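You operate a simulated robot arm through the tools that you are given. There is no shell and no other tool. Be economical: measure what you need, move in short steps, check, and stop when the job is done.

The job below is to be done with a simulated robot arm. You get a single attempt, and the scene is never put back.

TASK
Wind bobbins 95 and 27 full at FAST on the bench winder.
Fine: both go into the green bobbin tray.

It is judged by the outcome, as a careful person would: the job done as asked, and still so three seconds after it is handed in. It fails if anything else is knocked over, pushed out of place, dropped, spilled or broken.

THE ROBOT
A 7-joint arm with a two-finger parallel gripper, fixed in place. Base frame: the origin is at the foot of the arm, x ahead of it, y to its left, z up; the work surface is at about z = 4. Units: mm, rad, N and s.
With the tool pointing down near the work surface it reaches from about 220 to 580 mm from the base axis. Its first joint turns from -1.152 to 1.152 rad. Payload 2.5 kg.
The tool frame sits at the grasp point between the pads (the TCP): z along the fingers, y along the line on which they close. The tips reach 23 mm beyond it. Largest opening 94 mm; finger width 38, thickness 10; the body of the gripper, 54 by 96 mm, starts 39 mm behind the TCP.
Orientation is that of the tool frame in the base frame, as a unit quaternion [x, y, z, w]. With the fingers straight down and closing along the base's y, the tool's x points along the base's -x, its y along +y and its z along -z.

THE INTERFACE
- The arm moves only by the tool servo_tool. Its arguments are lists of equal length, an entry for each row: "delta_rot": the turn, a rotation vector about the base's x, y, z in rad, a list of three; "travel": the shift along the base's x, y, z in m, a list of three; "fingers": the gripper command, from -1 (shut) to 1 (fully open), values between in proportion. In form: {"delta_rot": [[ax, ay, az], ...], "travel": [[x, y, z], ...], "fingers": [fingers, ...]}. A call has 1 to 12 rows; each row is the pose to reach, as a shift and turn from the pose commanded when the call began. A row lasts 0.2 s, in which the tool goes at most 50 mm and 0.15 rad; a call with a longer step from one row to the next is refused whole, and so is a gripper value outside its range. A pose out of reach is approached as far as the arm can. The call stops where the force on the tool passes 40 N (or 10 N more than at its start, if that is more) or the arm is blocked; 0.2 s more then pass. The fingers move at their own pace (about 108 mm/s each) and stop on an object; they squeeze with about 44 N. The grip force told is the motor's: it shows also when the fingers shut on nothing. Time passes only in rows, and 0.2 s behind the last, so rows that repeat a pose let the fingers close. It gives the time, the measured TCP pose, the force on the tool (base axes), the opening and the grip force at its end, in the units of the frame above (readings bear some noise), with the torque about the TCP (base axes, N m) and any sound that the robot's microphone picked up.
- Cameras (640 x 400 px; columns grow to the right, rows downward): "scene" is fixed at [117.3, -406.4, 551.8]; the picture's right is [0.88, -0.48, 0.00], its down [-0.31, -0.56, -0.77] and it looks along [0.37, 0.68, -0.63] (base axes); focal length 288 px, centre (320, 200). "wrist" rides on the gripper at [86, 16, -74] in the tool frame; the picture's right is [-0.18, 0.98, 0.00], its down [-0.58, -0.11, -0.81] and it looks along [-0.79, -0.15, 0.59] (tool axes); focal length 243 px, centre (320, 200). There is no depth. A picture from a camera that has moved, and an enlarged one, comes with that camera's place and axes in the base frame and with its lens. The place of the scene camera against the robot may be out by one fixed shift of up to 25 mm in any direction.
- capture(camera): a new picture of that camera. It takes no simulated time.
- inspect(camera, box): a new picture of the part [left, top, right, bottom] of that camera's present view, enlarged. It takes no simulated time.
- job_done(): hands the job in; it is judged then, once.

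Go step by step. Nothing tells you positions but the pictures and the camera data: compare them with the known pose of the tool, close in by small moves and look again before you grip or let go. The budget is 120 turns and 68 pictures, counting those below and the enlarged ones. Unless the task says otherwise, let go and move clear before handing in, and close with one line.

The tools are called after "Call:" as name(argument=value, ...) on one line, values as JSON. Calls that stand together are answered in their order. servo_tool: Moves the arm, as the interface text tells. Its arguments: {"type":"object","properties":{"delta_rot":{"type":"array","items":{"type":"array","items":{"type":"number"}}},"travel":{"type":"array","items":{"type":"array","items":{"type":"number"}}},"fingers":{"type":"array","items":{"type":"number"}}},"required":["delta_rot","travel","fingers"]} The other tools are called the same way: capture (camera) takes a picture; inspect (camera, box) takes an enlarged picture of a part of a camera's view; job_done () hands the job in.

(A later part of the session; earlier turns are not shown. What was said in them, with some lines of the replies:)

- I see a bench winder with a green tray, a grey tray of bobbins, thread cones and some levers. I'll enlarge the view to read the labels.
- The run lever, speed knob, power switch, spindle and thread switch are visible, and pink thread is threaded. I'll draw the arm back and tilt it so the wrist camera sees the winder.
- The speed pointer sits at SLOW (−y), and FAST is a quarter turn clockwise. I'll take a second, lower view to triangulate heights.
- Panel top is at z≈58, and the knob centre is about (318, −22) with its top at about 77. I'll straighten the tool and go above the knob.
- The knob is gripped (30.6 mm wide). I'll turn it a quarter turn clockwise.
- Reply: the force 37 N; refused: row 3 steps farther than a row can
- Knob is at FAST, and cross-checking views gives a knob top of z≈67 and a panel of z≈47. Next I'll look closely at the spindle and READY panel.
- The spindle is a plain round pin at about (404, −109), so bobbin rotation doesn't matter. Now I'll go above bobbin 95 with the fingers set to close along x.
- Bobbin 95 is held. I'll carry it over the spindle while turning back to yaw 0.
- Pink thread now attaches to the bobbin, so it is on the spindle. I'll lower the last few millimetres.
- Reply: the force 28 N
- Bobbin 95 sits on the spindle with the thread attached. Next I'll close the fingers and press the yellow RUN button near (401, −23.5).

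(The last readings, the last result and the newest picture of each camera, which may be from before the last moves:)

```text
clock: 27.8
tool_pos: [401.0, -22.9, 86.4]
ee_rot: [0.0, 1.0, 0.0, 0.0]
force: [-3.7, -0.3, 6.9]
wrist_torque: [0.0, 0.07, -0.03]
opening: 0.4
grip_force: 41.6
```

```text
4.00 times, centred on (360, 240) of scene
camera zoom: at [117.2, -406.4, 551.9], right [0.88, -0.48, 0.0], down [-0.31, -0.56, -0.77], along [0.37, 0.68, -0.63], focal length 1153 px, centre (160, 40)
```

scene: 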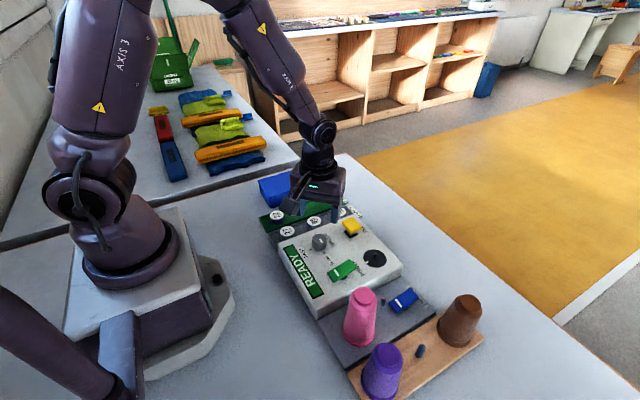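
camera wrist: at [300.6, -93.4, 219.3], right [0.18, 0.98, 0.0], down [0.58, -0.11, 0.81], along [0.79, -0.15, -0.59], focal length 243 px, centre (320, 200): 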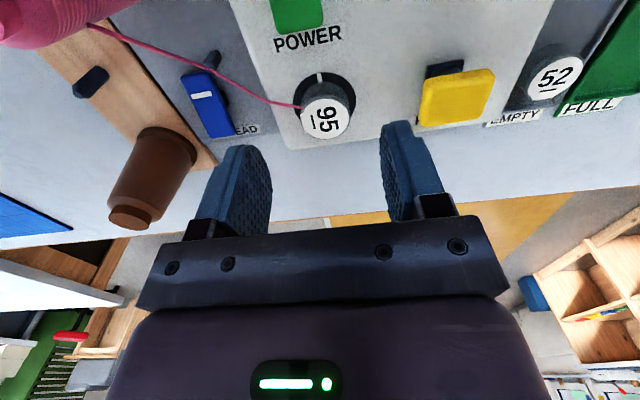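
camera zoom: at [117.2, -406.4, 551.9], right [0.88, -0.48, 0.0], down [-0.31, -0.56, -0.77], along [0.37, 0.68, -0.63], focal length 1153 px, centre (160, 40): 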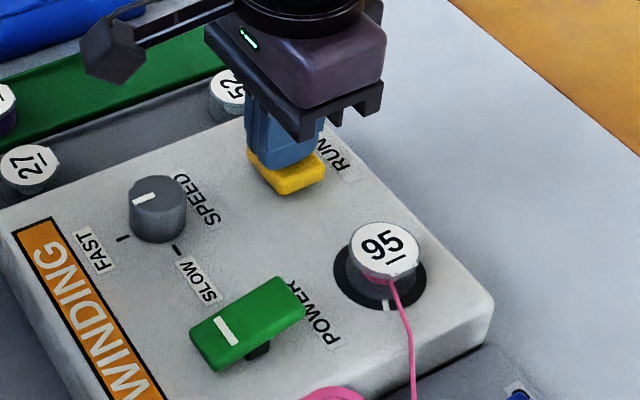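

It is WINDING. I'll hold the button and watch.

Call:
servo_tool(delta_rot=[[0, 0, 0], [0, 0, 0], [0, 0, 0], [0, 0, 0], [0, 0, 0]], travel=[[0, 0, 0], [0, 0, 0], [0, 0, 0], [0, 0, 0], [0, 0, 0]], fingers=[-1, -1, -1, -1, -1])

Call:
inspect(camera="scene", box=[280, 215, 440, 315])

```text
clock: 29.0
tool_pos: [399.8, -24.2, 85.8]
ee_rot: [0.0, 1.0, 0.0, -0.001]
force: [-3.6, -0.9, 10.6]
wrist_torque: [-0.03, 0.1, -0.03]
opening: 0.2
grip_force: 43.0
```

```text
4.00 times, centred on (360, 265) of scene
camera zoom: at [117.2, -406.4, 551.9], right [0.88, -0.48, 0.0], down [-0.31, -0.56, -0.77], along [0.37, 0.68, -0.63], focal length 1153 px, centre (160, -60)
```

zoom: 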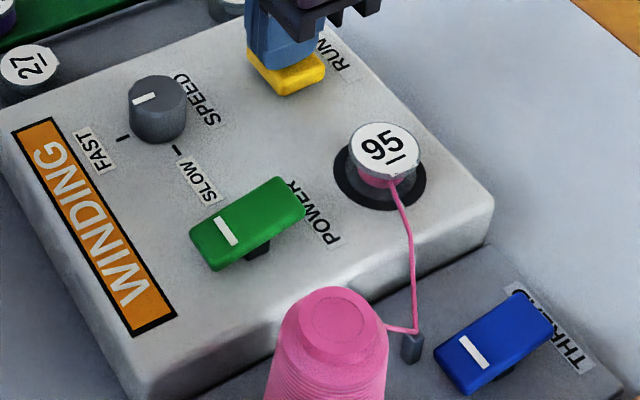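

Call:
servo_tool(delta_rot=[[0, 0, 0], [0, 0, 0], [0, 0, 0], [0, 0, 0], [0, 0, 0], [0, 0, 0], [0, 0, 0]], travel=[[0, 0, 0], [0, 0, 0], [0, 0, 0], [0, 0, 0], [0, 0, 0], [0, 0, 0], [0, 0, 0]], fingers=[-1, -1, -1, -1, -1, -1, -1])

Call:
inspect(camera="scene", box=[280, 215, 440, 315])

```text
clock: 30.6
tool_pos: [400.8, -24.0, 85.0]
ee_rot: [0.0, 1.0, -0.001, 0.0]
force: [-2.1, -0.2, 9.6]
wrist_torque: [0.01, 0.06, 0.01]
opening: 0.0
grip_force: 42.8
```

```text
4.00 times, centred on (360, 265) of scene
camera zoom: at [117.2, -406.4, 551.9], right [0.88, -0.48, 0.0], down [-0.31, -0.56, -0.77], along [0.37, 0.68, -0.63], focal length 1153 px, centre (160, -60)
```

zoom: 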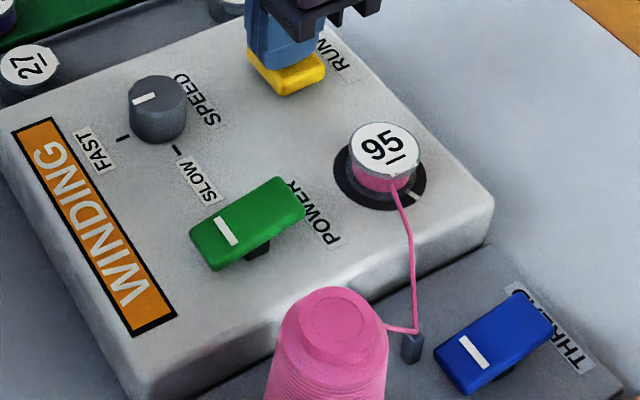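

Call:
servo_tool(delta_rot=[[0, 0, 0], [0, 0, 0], [0, 0, 0], [0, 0, 0], [0, 0, 0]], travel=[[0, 0, 0], [0, 0, 0], [0, 0, 0], [0, 0, 0], [0, 0, 0]], fingers=[-1, -1, -1, -1, -1])

Call:
inspect(camera="scene", box=[280, 215, 440, 315])

```text
clock: 31.8
tool_pos: [401.2, -23.5, 84.9]
ee_rot: [0.0, 1.0, 0.001, -0.001]
force: [-2.0, 0.0, 9.6]
wrist_torque: [-0.03, 0.05, 0.02]
opening: 0.0
grip_force: 42.7
```

```text
4.00 times, centred on (360, 265) of scene
camera zoom: at [117.2, -406.4, 551.9], right [0.88, -0.48, 0.0], down [-0.31, -0.56, -0.77], along [0.37, 0.68, -0.63], focal length 1153 px, centre (160, -60)
```

zoom: 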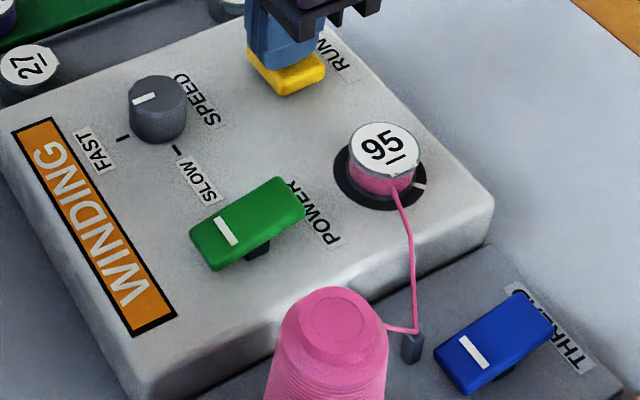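

Call:
servo_tool(delta_rot=[[0, 0, 0], [0, 0, 0], [0, 0, 0]], travel=[[0, 0, 0], [0, 0, 0], [0, 0, 0]], fingers=[-1, -1, -1])

Call:
inspect(camera="scene", box=[280, 220, 408, 300])

```text
clock: 32.6
tool_pos: [401.6, -23.8, 85.9]
ee_rot: [-0.001, 1.0, 0.0, 0.0]
force: [-2.3, 0.8, 12.4]
wrist_torque: [0.01, 0.0, 0.03]
opening: 0.0
grip_force: 42.7
```

```text
5.00 times, centred on (344, 260) of scene
camera zoom: at [117.2, -406.4, 551.9], right [0.88, -0.48, 0.0], down [-0.31, -0.56, -0.77], along [0.37, 0.68, -0.63], focal length 1442 px, centre (200, -100)
```

zoom: 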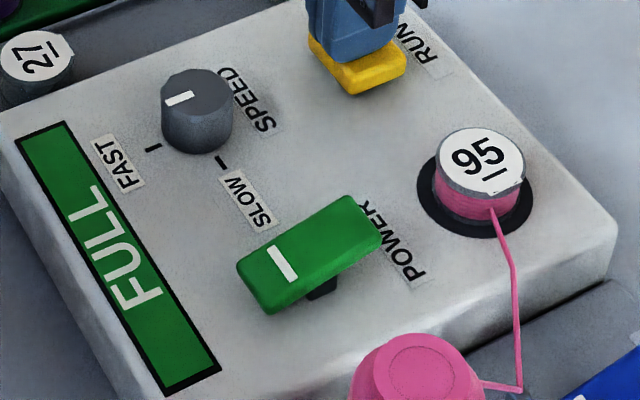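

The display shows FULL. I'll release the button and see whether the thread stays attached.

Call:
servo_tool(delta_rot=[[0, 0, 0], [0, 0, 0], [0, 0, 0], [0, 0, 0]], travel=[[0, 0, 0.03], [0, 0, 0.06], [-0.03, -0.04, 0.07], [-0.06, -0.08, 0.07]], fingers=[-1, -1, -1, 0])

Call:
capture(camera="wrist")

Call:
inspect(camera="scene", box=[280, 220, 440, 320])

```text
refused: row 3 steps farther than a row can; nothing moved
```

```text
20 pictures are left
camera wrist: at [315.0, -8.1, 158.7], right [0.18, 0.98, 0.0], down [0.58, -0.11, 0.81], along [0.79, -0.15, -0.59], focal length 243 px, centre (320, 200)
```

wrist: 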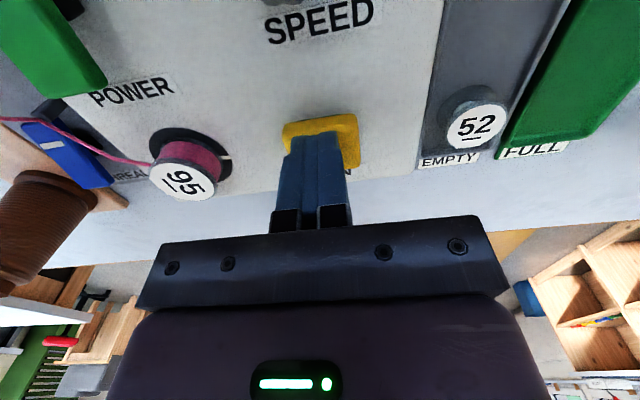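

```text
4.00 times, centred on (360, 270) of scene
camera zoom: at [117.2, -406.4, 551.9], right [0.88, -0.48, 0.0], down [-0.31, -0.56, -0.77], along [0.37, 0.68, -0.63], focal length 1153 px, centre (160, -80)
```

zoom: 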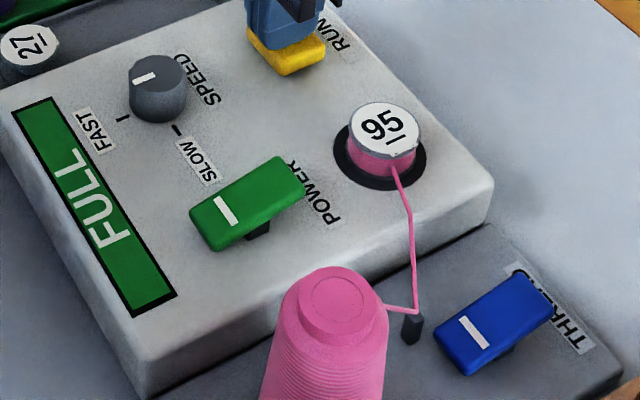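

Call:
servo_tool(delta_rot=[[0, 0, 0], [0, 0, 0], [0, 0, 0], [0, 0, 0], [0, 0, 0]], travel=[[0, 0, 0.03], [0, 0, 0.06], [0.003, -0.042, 0.06], [0.006, -0.085, 0.06], [0.006, -0.085, 0.06]], fingers=[-1, -1, 0.3, 0.3, 0.3])

Call:
inspect(camera="wrist", box=[200, 30, 440, 180])

```text
clock: 33.8
tool_pos: [406.2, -111.1, 147.4]
ee_rot: [0.0, 1.0, 0.0, 0.0]
force: [-0.4, -0.2, 0.4]
wrist_torque: [-0.01, 0.01, 0.02]
opening: 61.2
grip_force: 0.1
```

```text
2.67 times, centred on (320, 105) of wrist
camera zoom: at [320.5, -94.2, 219.9], right [0.18, 0.98, 0.0], down [0.58, -0.11, 0.81], along [0.79, -0.15, -0.59], focal length 647 px, centre (320, 453)
```

zoom: 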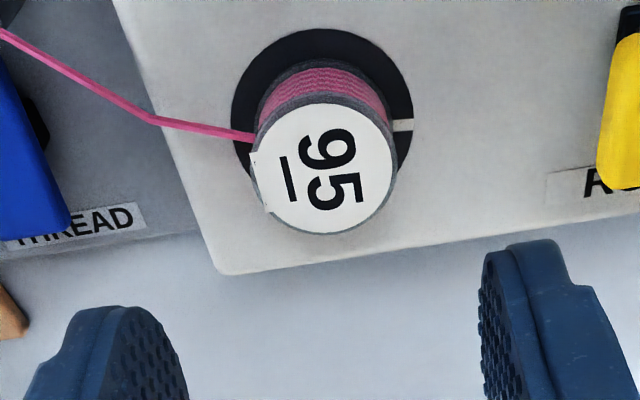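

The thread leaves toward −y, so I'll grip along x instead: turn to yaw +90° above the bobbin, then descend.

Call:
servo_tool(delta_rot=[[0, 0, 0.14], [0, 0, 0.28], [0, 0, 0.42], [0, 0, 0.56], [0, 0, 0.7], [0, 0, 0.84], [0, 0, 0.98], [0, 0, 1.12], [0, 0, 1.26], [0, 0, 1.4], [0, 0, 1.54], [0, 0, 1.571]], travel=[[0, 0, 0], [0, 0, 0], [0, 0, 0], [0, 0, 0], [0, 0, 0], [0, 0, 0], [0, 0, 0], [0, 0, 0], [0, 0, 0], [0, 0, 0], [0, 0, 0], [0, 0.0005, -0.02]], fingers=[0.3, 0.3, 0.3, 0.3, 0.3, 0.3, 0.3, 0.3, 0.3, 0.3, 0.3, 0.3])

Call:
capture(camera="wrist")

```text
clock: 36.4
tool_pos: [405.8, -109.5, 125.9]
ee_rot: [0.708, -0.706, 0.0, 0.0]
force: [0.7, 0.6, 0.5]
wrist_torque: [0.0, 0.0, 0.03]
opening: 61.2
grip_force: 0.1
```

```text
17 pictures are left
camera wrist: at [391.1, -195.8, 198.4], right [-0.98, 0.18, 0.0], down [0.11, 0.58, 0.81], along [0.15, 0.79, -0.59], focal length 243 px, centre (320, 200)
```

wrist: 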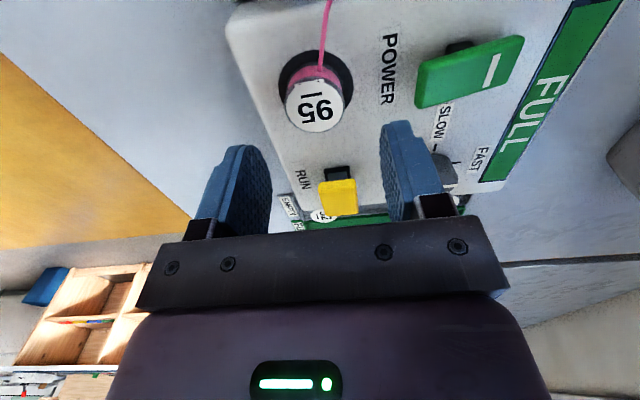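

Call:
servo_tool(delta_rot=[[0, 0, 0], [0, 0, 0], [0, 0, 0], [0, 0, 0], [0, 0, 0], [0, 0, 0]], travel=[[0.0015, -0.0005, -0.02], [0.0015, -0.0005, -0.04], [0.0015, -0.0005, -0.05], [0.0015, -0.0005, -0.05], [0.0015, -0.0005, -0.05], [0.0015, -0.0005, -0.05]], fingers=[0.3, 0.3, 0.3, -0.1, -0.6, -0.6])

Call:
servo_tool(delta_rot=[[0, 0, 0], [0, 0, 0], [0, 0, 0]], travel=[[0, 0, 0.004], [0, 0, 0.008], [0, 0, 0.012]], fingers=[-0.6, -0.6, -0.6])

Call:
inspect(camera="scene", box=[290, 220, 450, 320])

```text
clock: 37.8
tool_pos: [408.4, -107.9, 75.4]
ee_rot: [-0.707, 0.707, 0.0, -0.001]
force: [0.1, -0.5, 0.2]
wrist_torque: [0.0, 0.0, 0.02]
opening: 36.0
grip_force: 44.1
```

```text
clock: 38.6
tool_pos: [408.8, -110.9, 86.9]
ee_rot: [0.707, -0.707, 0.0, 0.0]
force: [0.0, -0.2, -0.4]
wrist_torque: [0.05, 0.02, 0.01]
opening: 36.0
grip_force: 43.7
```

```text
4.00 times, centred on (370, 270) of scene
camera zoom: at [117.3, -406.4, 551.8], right [0.88, -0.48, 0.0], down [-0.31, -0.56, -0.77], along [0.37, 0.68, -0.63], focal length 1153 px, centre (120, -80)
```

zoom: 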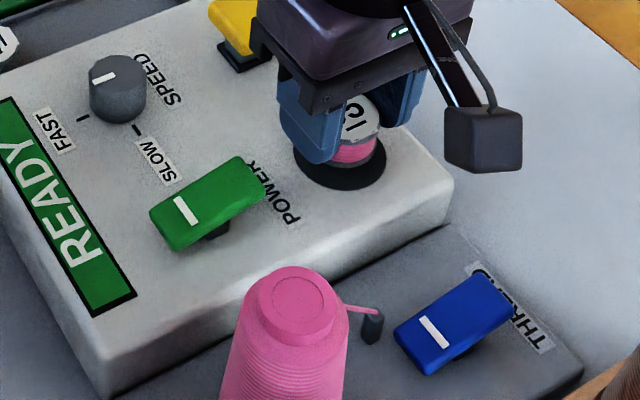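

The thread let go by itself and the display is back to READY. Now I'll carry 95 to the green tray.

Call:
servo_tool(delta_rot=[[0, 0, 0], [0, 0, 0], [0, 0, 0], [0, 0, 0], [0, 0, 0], [0, 0, 0], [0, 0, 0], [0, 0, 0], [0, 0, 0]], travel=[[0, 0, 0.035], [0, 0, 0.06], [-0.01, 0.04, 0.06], [-0.021, 0.083, 0.06], [-0.032, 0.126, 0.06], [-0.043, 0.168, 0.06], [-0.054, 0.21, 0.06], [-0.0635, 0.25, 0.06], [-0.0635, 0.25, 0.03]], fingers=[-0.6, -0.6, -0.6, -0.6, -0.6, -0.6, -0.6, -0.6, -0.6])

Call:
capture(camera="wrist")

```text
clock: 40.6
tool_pos: [345.4, 141.1, 119.3]
ee_rot: [-0.706, 0.708, 0.0, 0.0]
force: [0.0, 0.2, -0.3]
wrist_torque: [-0.01, -0.02, 0.01]
opening: 36.1
grip_force: 43.9
```

```text
15 pictures are left
camera wrist: at [329.0, 54.5, 191.7], right [-0.98, 0.18, 0.0], down [0.11, 0.58, 0.81], along [0.15, 0.79, -0.59], focal length 243 px, centre (320, 200)
```

wrist: 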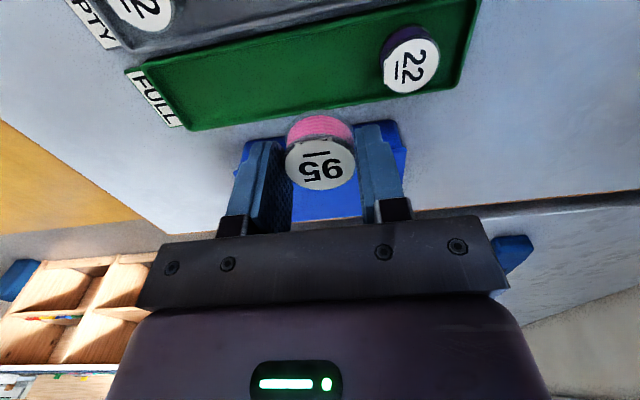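

Call:
servo_tool(delta_rot=[[0, 0, 0], [0, 0, 0], [0, 0, 0], [0, 0, 0], [0, 0, 0]], travel=[[0.004, 0.001, -0.04], [0.004, 0.001, -0.07], [0.004, 0.001, -0.079], [0.004, 0.001, -0.081], [0.004, 0.001, -0.083]], fingers=[-0.6, -0.6, -0.6, -0.6, -0.6])

Call:
inspect(camera="scene", box=[260, 165, 388, 245])

```text
clock: 41.8
tool_pos: [349.2, 140.5, 35.3]
ee_rot: [-0.707, 0.707, -0.001, -0.001]
force: [0.1, 0.7, -0.1]
wrist_torque: [-0.01, 0.02, -0.03]
opening: 36.1
grip_force: 43.9
```

```text
5.00 times, centred on (324, 205) of scene
camera zoom: at [117.3, -406.4, 551.8], right [0.88, -0.48, 0.0], down [-0.31, -0.56, -0.77], along [0.37, 0.68, -0.63], focal length 1442 px, centre (300, 175)
```

zoom: 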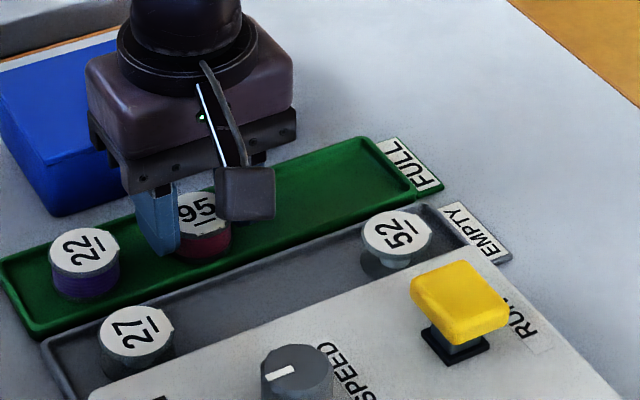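

Call:
servo_tool(delta_rot=[[0, 0, 0], [0, 0, 0], [0, 0, 0], [0, 0, 0]], travel=[[0, 0, -0.001], [0, 0, -0.002], [0, 0, -0.003], [0, 0, -0.003]], fingers=[-0.6, -0.6, -0.6, -0.6])

```text
clock: 42.8
tool_pos: [349.8, 142.3, 32.6]
ee_rot: [-0.707, 0.707, 0.0, 0.001]
force: [-5.6, 0.1, 24.7]
wrist_torque: [-0.06, 0.28, 0.04]
opening: 36.2
grip_force: 44.0
```

Call:
servo_tool(delta_rot=[[0, 0, 0], [0, 0, 0], [0, 0, 0], [0, 0, 0], [0, 0, 0], [0, 0, 0], [0, 0, 0], [0, 0, 0]], travel=[[0, 0, 0.002], [0, 0, 0.002], [0, 0, 0.035], [0, 0, 0.075], [-0.025, -0.025, 0.08], [-0.05, -0.05, 0.08], [-0.067, -0.067, 0.08], [-0.067, -0.067, 0.035]], fingers=[-0.1, 0.1, 0.15, 0.3, 0.3, 0.3, 0.3, 0.3])

Call:
capture(camera="wrist")

Call:
inspect(camera="scene", box=[260, 165, 388, 245])

```text
clock: 44.6
tool_pos: [280.9, 75.4, 65.8]
ee_rot: [0.707, -0.707, 0.0, 0.0]
force: [0.5, -0.4, -0.8]
wrist_torque: [0.0, -0.04, -0.04]
opening: 61.1
grip_force: 0.0
```

```text
13 pictures are left
camera wrist: at [266.3, -11.1, 138.9], right [-0.98, 0.18, 0.0], down [0.11, 0.58, 0.81], along [0.15, 0.79, -0.59], focal length 243 px, centre (320, 200)
```

wrist: 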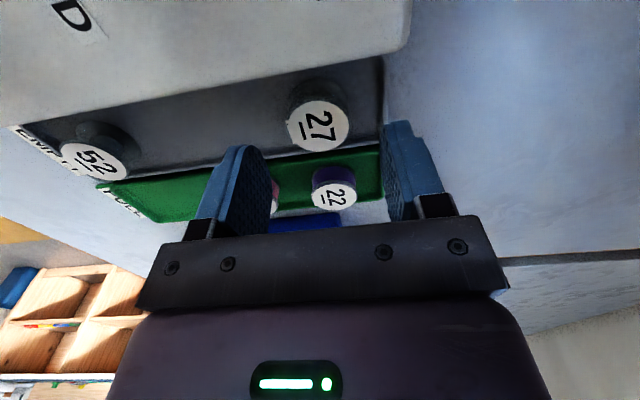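

```text
5.00 times, centred on (324, 205) of scene
camera zoom: at [117.2, -406.4, 551.8], right [0.88, -0.48, 0.0], down [-0.31, -0.56, -0.77], along [0.37, 0.68, -0.63], focal length 1442 px, centre (300, 175)
```

zoom: 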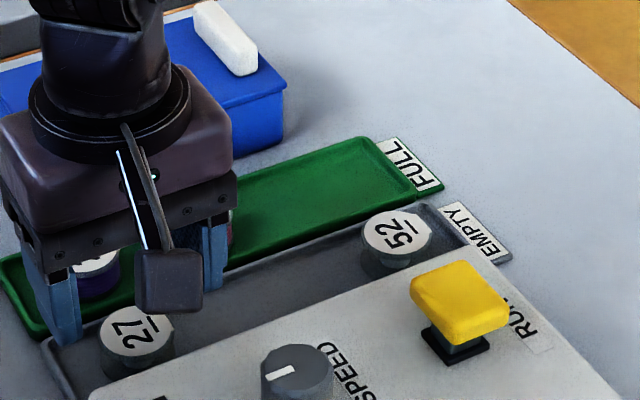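

Bobbin 27 is close to the tray end, so I'll use a narrower opening and descend around it.

Call:
servo_tool(delta_rot=[[0, 0, 0], [0, 0, 0], [0, 0, 0]], travel=[[0.003, 0, 0], [0.003, -0.0005, -0.01], [0.003, -0.0005, -0.015]], fingers=[-0.02, -0.02, -0.02])

Call:
capture(camera="wrist")

```text
clock: 45.4
tool_pos: [283.9, 72.9, 51.4]
ee_rot: [-0.707, 0.707, 0.0, 0.0]
force: [0.2, -0.4, -0.4]
wrist_torque: [0.01, -0.01, 0.02]
opening: 46.3
grip_force: 0.0
```

```text
11 pictures are left
camera wrist: at [269.0, -12.4, 124.2], right [-0.98, 0.18, 0.0], down [0.11, 0.58, 0.81], along [0.15, 0.79, -0.59], focal length 243 px, centre (320, 200)
```

wrist: 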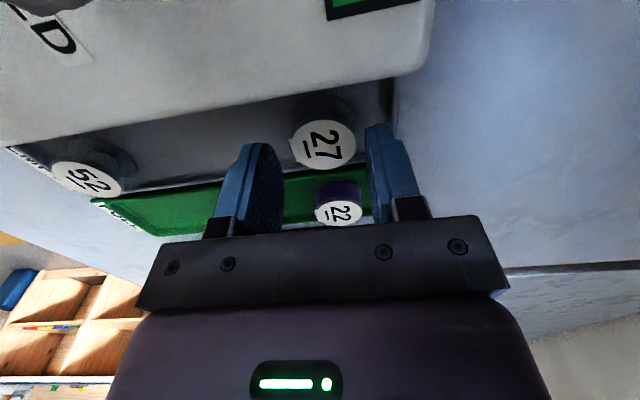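

Call:
servo_tool(delta_rot=[[0, 0, 0], [0, 0, 0], [0, 0, 0], [0, 0, 0], [0, 0, 0]], travel=[[0, 0, -0.008], [0, 0, -0.014], [0, 0, -0.018], [0, 0, -0.018], [0, 0, -0.018]], fingers=[-0.02, -0.02, -0.02, -0.6, -0.6])

```text
clock: 46.6
tool_pos: [285.2, 74.9, 34.7]
ee_rot: [0.707, -0.707, 0.0, 0.0]
force: [1.3, 0.7, 0.3]
wrist_torque: [0.0, 0.05, -0.02]
opening: 36.1
grip_force: 44.1
```

Bobbin 27 is gripped. Same route back: lift, and carry it over the spindle keeping this orientation.

Call:
servo_tool(delta_rot=[[0, 0, 0], [0, 0, 0], [0, 0, 0], [0, 0, 0], [0, 0, 0], [0, 0, 0], [0, 0, 0], [0, 0, 0], [0, 0, 0], [0, 0, 0], [0, 0, 0]], travel=[[0, 0, 0.03], [0, 0, 0.07], [0, 0, 0.11], [0.02, -0.03, 0.11], [0.04, -0.06, 0.11], [0.06, -0.09, 0.11], [0.08, -0.12, 0.11], [0.1, -0.15, 0.11], [0.1235, -0.1845, 0.11], [0.1235, -0.1845, 0.08], [0.1235, -0.1845, 0.062]], fingers=[-0.6, -0.6, -0.6, -0.6, -0.6, -0.6, -0.6, -0.6, -0.6, -0.6, -0.6])

Call:
inspect(camera="wrist", box=[224, 70, 416, 190])

```text
clock: 49.0
tool_pos: [409.0, -109.8, 94.9]
ee_rot: [-0.707, 0.707, 0.0, -0.001]
force: [-0.6, 0.5, 0.3]
wrist_torque: [0.0, -0.02, -0.02]
opening: 36.1
grip_force: 43.3
```

```text
3.33 times, centred on (320, 130) of wrist
camera zoom: at [393.1, -197.3, 168.5], right [-0.98, 0.18, 0.0], down [0.11, 0.58, 0.81], along [0.15, 0.79, -0.59], focal length 809 px, centre (320, 433)
```

zoom: 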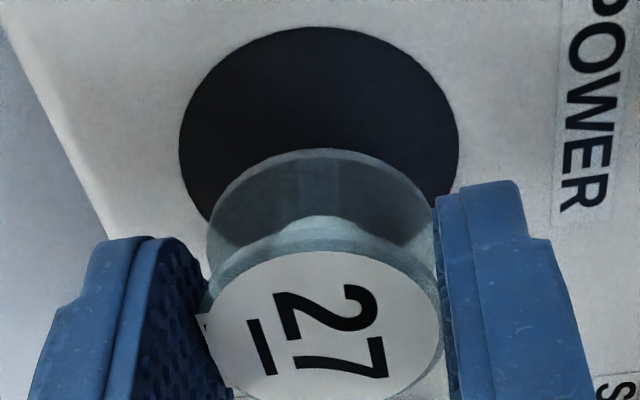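

Call:
servo_tool(delta_rot=[[0, 0, 0], [0, 0, 0], [0, 0, 0], [0, 0, 0], [0, 0, 0], [0, 0, 0], [0, 0, 0], [0, 0, 0], [0, 0, 0]], travel=[[0, 0, -0.003], [0, 0, -0.006], [0, 0, -0.009], [0, 0, -0.012], [0, 0, -0.015], [0, 0, -0.018], [0, 0, -0.02], [0, 0, -0.0215], [0, 0, -0.0225]], fingers=[-0.6, -0.6, -0.6, -0.6, -0.6, -0.6, -0.6, -0.6, -0.6])

Call:
inspect(camera="scene", box=[290, 220, 450, 320])

```text
clock: 51.0
tool_pos: [408.2, -109.9, 74.5]
ee_rot: [0.707, -0.707, 0.001, 0.0]
force: [-6.6, 0.3, 19.2]
wrist_torque: [0.15, 0.25, 0.01]
opening: 35.8
grip_force: 43.9
```

```text
4.00 times, centred on (370, 270) of scene
camera zoom: at [117.2, -406.3, 551.9], right [0.88, -0.48, 0.0], down [-0.31, -0.56, -0.77], along [0.37, 0.68, -0.63], focal length 1153 px, centre (120, -80)
```

zoom: 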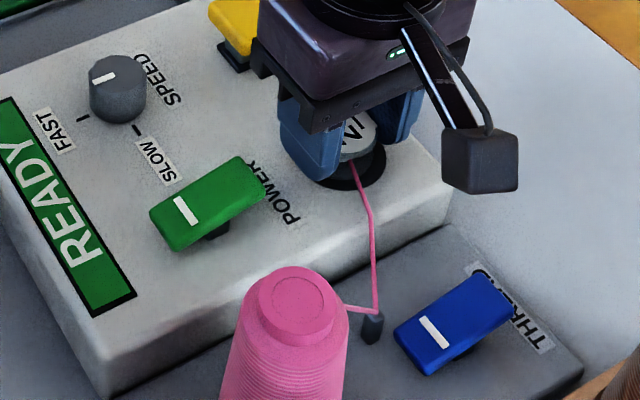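

Seated and threaded. I'll release, go over to RUN, and press it down again.

Call:
servo_tool(delta_rot=[[0, 0, 0], [0, 0, 0], [0, 0, 0], [0, 0, 0], [0, 0, 0], [0, 0, 0], [0, 0, 0], [0, 0, 0], [0, 0, 0], [0, 0, 0]], travel=[[0, 0, 0.002], [0, 0, 0.002], [0, 0, 0.035], [0, 0, 0.065], [-0.004, 0.043, 0.065], [-0.0075, 0.086, 0.065], [-0.0075, 0.086, 0.055], [-0.0075, 0.086, 0.045], [-0.0075, 0.086, 0.04], [-0.0075, 0.086, 0.037]], fingers=[-0.1, 0.3, 0.3, 0.3, -1, -1, -1, -1, -1, -1])

Call:
servo_tool(delta_rot=[[0, 0, 0], [0, 0, 0], [0, 0, 0], [0, 0, 0], [0, 0, 0], [0, 0, 0], [0, 0, 0], [0, 0, 0], [0, 0, 0], [0, 0, 0]], travel=[[0, 0, -0.004], [0, 0, -0.008], [0, 0, -0.012], [0, 0, -0.014], [0, 0, -0.016], [0, 0, -0.018], [0, 0, -0.02], [0, 0, -0.022], [0, 0, -0.023], [0, 0, -0.024]], fingers=[-1, -1, -1, -1, -1, -1, -1, -1, -1, -1])

Call:
inspect(camera="scene", box=[280, 210, 440, 310])

```text
clock: 53.2
tool_pos: [400.6, -23.1, 109.8]
ee_rot: [0.707, -0.707, 0.001, 0.001]
force: [0.3, -0.8, -0.8]
wrist_torque: [-0.01, 0.0, 0.0]
opening: 0.0
grip_force: 42.4
```

```text
clock: 55.4
tool_pos: [400.6, -24.6, 85.8]
ee_rot: [0.707, -0.707, 0.0, 0.0]
force: [-0.8, -0.1, -0.1]
wrist_torque: [0.01, -0.01, 0.02]
opening: 0.2
grip_force: 42.6
```

```text
4.00 times, centred on (360, 260) of scene
camera zoom: at [117.3, -406.4, 551.8], right [0.88, -0.48, 0.0], down [-0.31, -0.56, -0.77], along [0.37, 0.68, -0.63], focal length 1153 px, centre (160, -40)
```

zoom: 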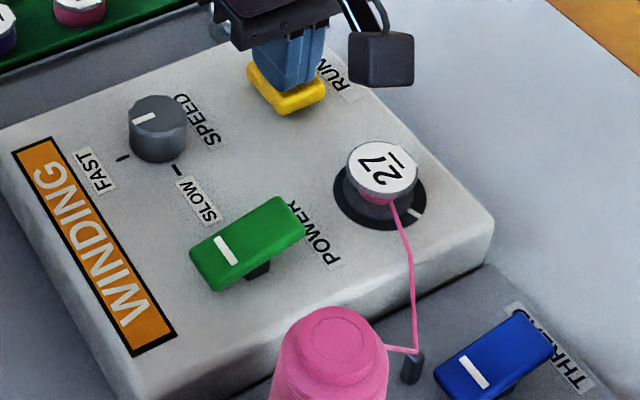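

Call:
servo_tool(delta_rot=[[0, 0, 0], [0, 0, 0], [0, 0, 0], [0, 0, 0], [0, 0, 0], [0, 0, 0], [0, 0, 0], [0, 0, 0], [0, 0, 0], [0, 0, 0], [0, 0, 0]], travel=[[0, 0, 0], [0, 0, 0], [0, 0, 0], [0, 0, 0], [0, 0, 0], [0, 0, 0], [0, 0, 0], [0, 0, 0], [0, 0, 0], [0, 0, 0], [0, 0, 0]], fingers=[-1, -1, -1, -1, -1, -1, -1, -1, -1, -1, -1])

Call:
servo_tool(delta_rot=[[0, 0, 0], [0, 0, 0], [0, 0, 0], [0, 0, 0], [0, 0, 0], [0, 0, 0], [0, 0, 0], [0, 0, 0], [0, 0, 0]], travel=[[0, 0, 0], [0, 0, 0], [0, 0, 0], [0, 0, 0], [0, 0, 0], [0, 0, 0], [0, 0, 0], [0, 0, 0], [0, 0, 0]], fingers=[-1, -1, -1, -1, -1, -1, -1, -1, -1])

Call:
inspect(camera="scene", box=[280, 210, 440, 310])

```text
clock: 57.8
tool_pos: [401.0, -24.4, 86.2]
ee_rot: [-0.707, 0.707, 0.001, 0.0]
force: [-0.8, -0.3, 0.1]
wrist_torque: [-0.01, -0.01, 0.01]
opening: 0.0
grip_force: 42.3
```

```text
clock: 59.8
tool_pos: [400.7, -24.8, 86.5]
ee_rot: [-0.707, 0.707, 0.0, 0.001]
force: [-1.3, 0.8, 4.6]
wrist_torque: [0.01, 0.04, -0.01]
opening: 0.0
grip_force: 42.4
```

```text
4.00 times, centred on (360, 260) of scene
camera zoom: at [117.3, -406.4, 551.8], right [0.88, -0.48, 0.0], down [-0.31, -0.56, -0.77], along [0.37, 0.68, -0.63], focal length 1153 px, centre (160, -40)
```

zoom: 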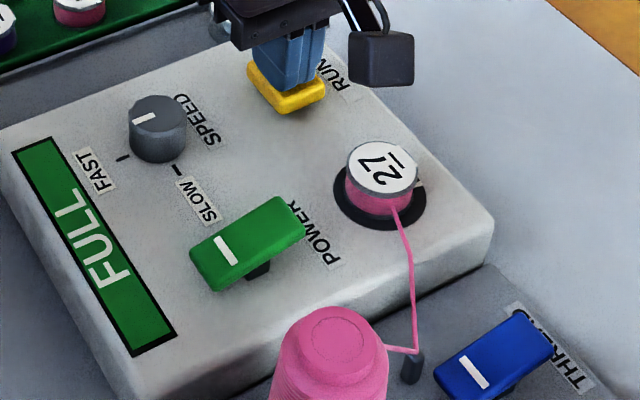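

FULL again. I'll lift off RUN and return to grip bobbin 27 on the spindle.

Call:
servo_tool(delta_rot=[[0, 0, 0], [0, 0, 0], [0, 0, 0], [0, 0, 0], [0, 0, 0], [0, 0, 0], [0, 0, 0], [0, 0, 0], [0, 0, 0], [0, 0, 0], [0, 0, 0]], travel=[[0, 0, 0.03], [0, 0, 0.06], [0.004, -0.042, 0.06], [0.0075, -0.085, 0.06], [0.0075, -0.085, 0.045], [0.0075, -0.085, 0.02], [0.0075, -0.085, 0], [0.0075, -0.085, -0.0115], [0.0075, -0.085, -0.0115], [0.0075, -0.085, -0.0115], [0.0075, -0.085, -0.0115]], fingers=[-1, -1, 0.3, 0.3, 0.3, 0.3, 0.3, 0.3, -0.1, -0.6, -0.6])

Call:
servo_tool(delta_rot=[[0, 0, 0], [0, 0, 0], [0, 0, 0]], travel=[[0, 0, 0.005], [0, 0, 0.01], [0, 0, 0.015]], fingers=[-0.6, -0.6, -0.6])

Call:
inspect(camera="scene", box=[290, 220, 450, 320])

```text
clock: 62.2
tool_pos: [408.8, -109.5, 74.8]
ee_rot: [-0.707, 0.707, 0.0, 0.001]
force: [0.1, -0.1, -0.2]
wrist_torque: [0.01, 0.01, -0.03]
opening: 35.6
grip_force: 44.0
```

```text
clock: 63.0
tool_pos: [409.7, -107.9, 89.2]
ee_rot: [-0.707, 0.708, 0.0, 0.0]
force: [0.0, 0.0, 0.5]
wrist_torque: [-0.01, -0.01, 0.0]
opening: 36.1
grip_force: 43.8
```

```text
4.00 times, centred on (370, 270) of scene
camera zoom: at [117.3, -406.4, 551.8], right [0.88, -0.48, 0.0], down [-0.31, -0.56, -0.77], along [0.37, 0.68, -0.63], focal length 1153 px, centre (120, -80)
```

zoom: 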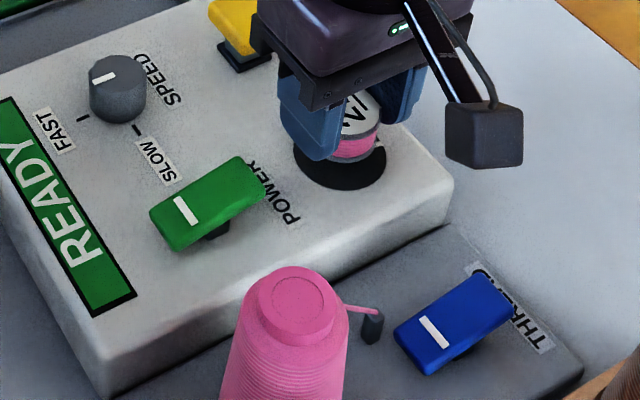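

Call:
servo_tool(delta_rot=[[0, 0, 0], [0, 0, 0], [0, 0, 0], [0, 0, 0], [0, 0, 0], [0, 0, 0], [0, 0, 0], [0, 0, 0], [0, 0, 0], [0, 0, 0], [0, 0, 0]], travel=[[0, 0, 0.03], [0, 0, 0.056], [0.001, 0.042, 0.056], [0.002, 0.084, 0.056], [0.003, 0.126, 0.056], [0.004, 0.168, 0.056], [0.005, 0.21, 0.056], [0.0065, 0.251, 0.056], [0.0065, 0.251, 0.02], [0.0065, 0.251, -0.015], [0.0065, 0.251, -0.035]], fingers=[-0.6, -0.6, -0.6, -0.6, -0.6, -0.6, -0.6, -0.6, -0.6, -0.6, -0.6])

Call:
inspect(camera="scene", box=[260, 165, 388, 245])

```text
clock: 65.4
tool_pos: [416.1, 142.3, 53.6]
ee_rot: [0.708, -0.707, 0.0, 0.0]
force: [0.3, 0.0, -0.3]
wrist_torque: [0.0, 0.0, -0.01]
opening: 36.1
grip_force: 43.9
```

```text
5.00 times, centred on (324, 205) of scene
camera zoom: at [117.3, -406.4, 551.8], right [0.88, -0.48, 0.0], down [-0.31, -0.56, -0.77], along [0.37, 0.68, -0.63], focal length 1442 px, centre (300, 175)
```

zoom: 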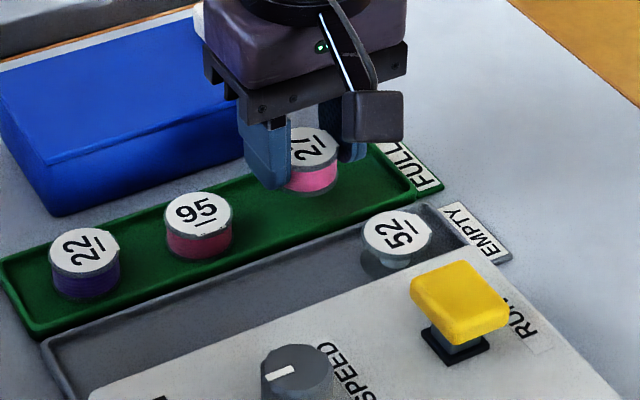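

Call:
servo_tool(delta_rot=[[0, 0, 0], [0, 0, 0], [0, 0, 0], [0, 0, 0], [0, 0, 0], [0, 0, 0]], travel=[[0, 0, -0.01], [0, 0, -0.016], [0, 0, -0.018], [0, 0, -0.019], [0, 0, -0.02], [0, 0, -0.021]], fingers=[-0.6, -0.6, -0.6, -0.6, -0.6, -0.6])

```text
clock: 66.8
tool_pos: [414.7, 142.7, 32.9]
ee_rot: [0.708, -0.707, 0.001, 0.0]
force: [0.2, 0.2, 0.3]
wrist_torque: [0.01, -0.04, -0.02]
opening: 36.1
grip_force: 44.2
```

Call:
servo_tool(delta_rot=[[0, 0, 0], [0, 0, 0], [0, 0, 0]], travel=[[0, 0, -0.001], [0, 0, -0.002], [0, 0, -0.0025]], fingers=[-0.6, -0.6, -0.6])

```text
clock: 67.6
tool_pos: [415.5, 142.6, 32.1]
ee_rot: [0.707, -0.707, 0.0, -0.001]
force: [-6.5, -5.5, 31.0]
wrist_torque: [-0.17, 0.36, 0.05]
opening: 35.9
grip_force: 43.5
```

Touching the tray floor, so I'll release and lift clear.

Call:
servo_tool(delta_rot=[[0, 0, 0], [0, 0, 0], [0, 0, 0], [0, 0, 0], [0, 0, 0], [0, 0, 0]], travel=[[0, 0, 0.002], [0, 0, 0.002], [0, 0, 0.035], [0, 0, 0.08], [0, 0, 0.12], [0, 0, 0.16]], fingers=[-0.1, 0.1, 0.15, 0.3, 0.3, 0.3])

Call:
capture(camera="scene")

Call:
inspect(camera="scene", box=[250, 160, 410, 260])

```text
clock: 69.0
tool_pos: [415.6, 143.0, 192.4]
ee_rot: [0.707, -0.707, 0.0, 0.0]
force: [0.5, 0.2, -0.2]
wrist_torque: [0.02, -0.04, -0.02]
opening: 61.3
grip_force: 0.0
```

```text
4 pictures are left
```

scene: 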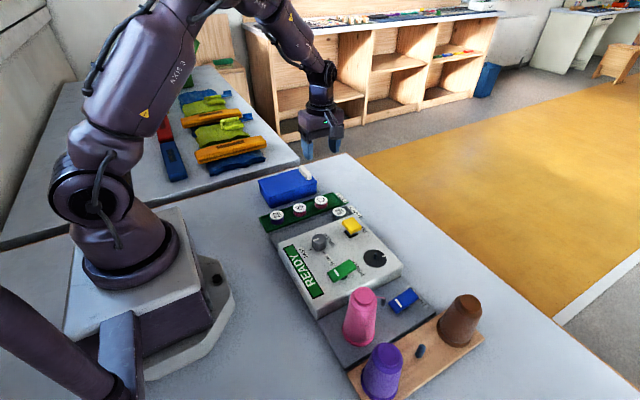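

```text
4.00 times, centred on (330, 210) of scene
camera zoom: at [117.3, -406.4, 551.8], right [0.88, -0.48, 0.0], down [-0.31, -0.56, -0.77], along [0.37, 0.68, -0.63], focal length 1153 px, centre (280, 160)
```

zoom: 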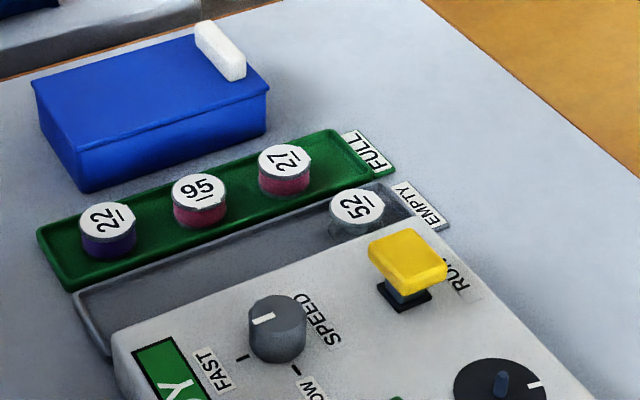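

Bobbins 95 and 27 stand in the green tray, both wound, and nothing else has been disturbed. I'm handing the job in.

Call:
job_done()

```text
The job is handed in.
```

Bobbins 95 and 27 were wound until the winder's display read FULL, with the speed knob set to FAST, and both are in the green tray.
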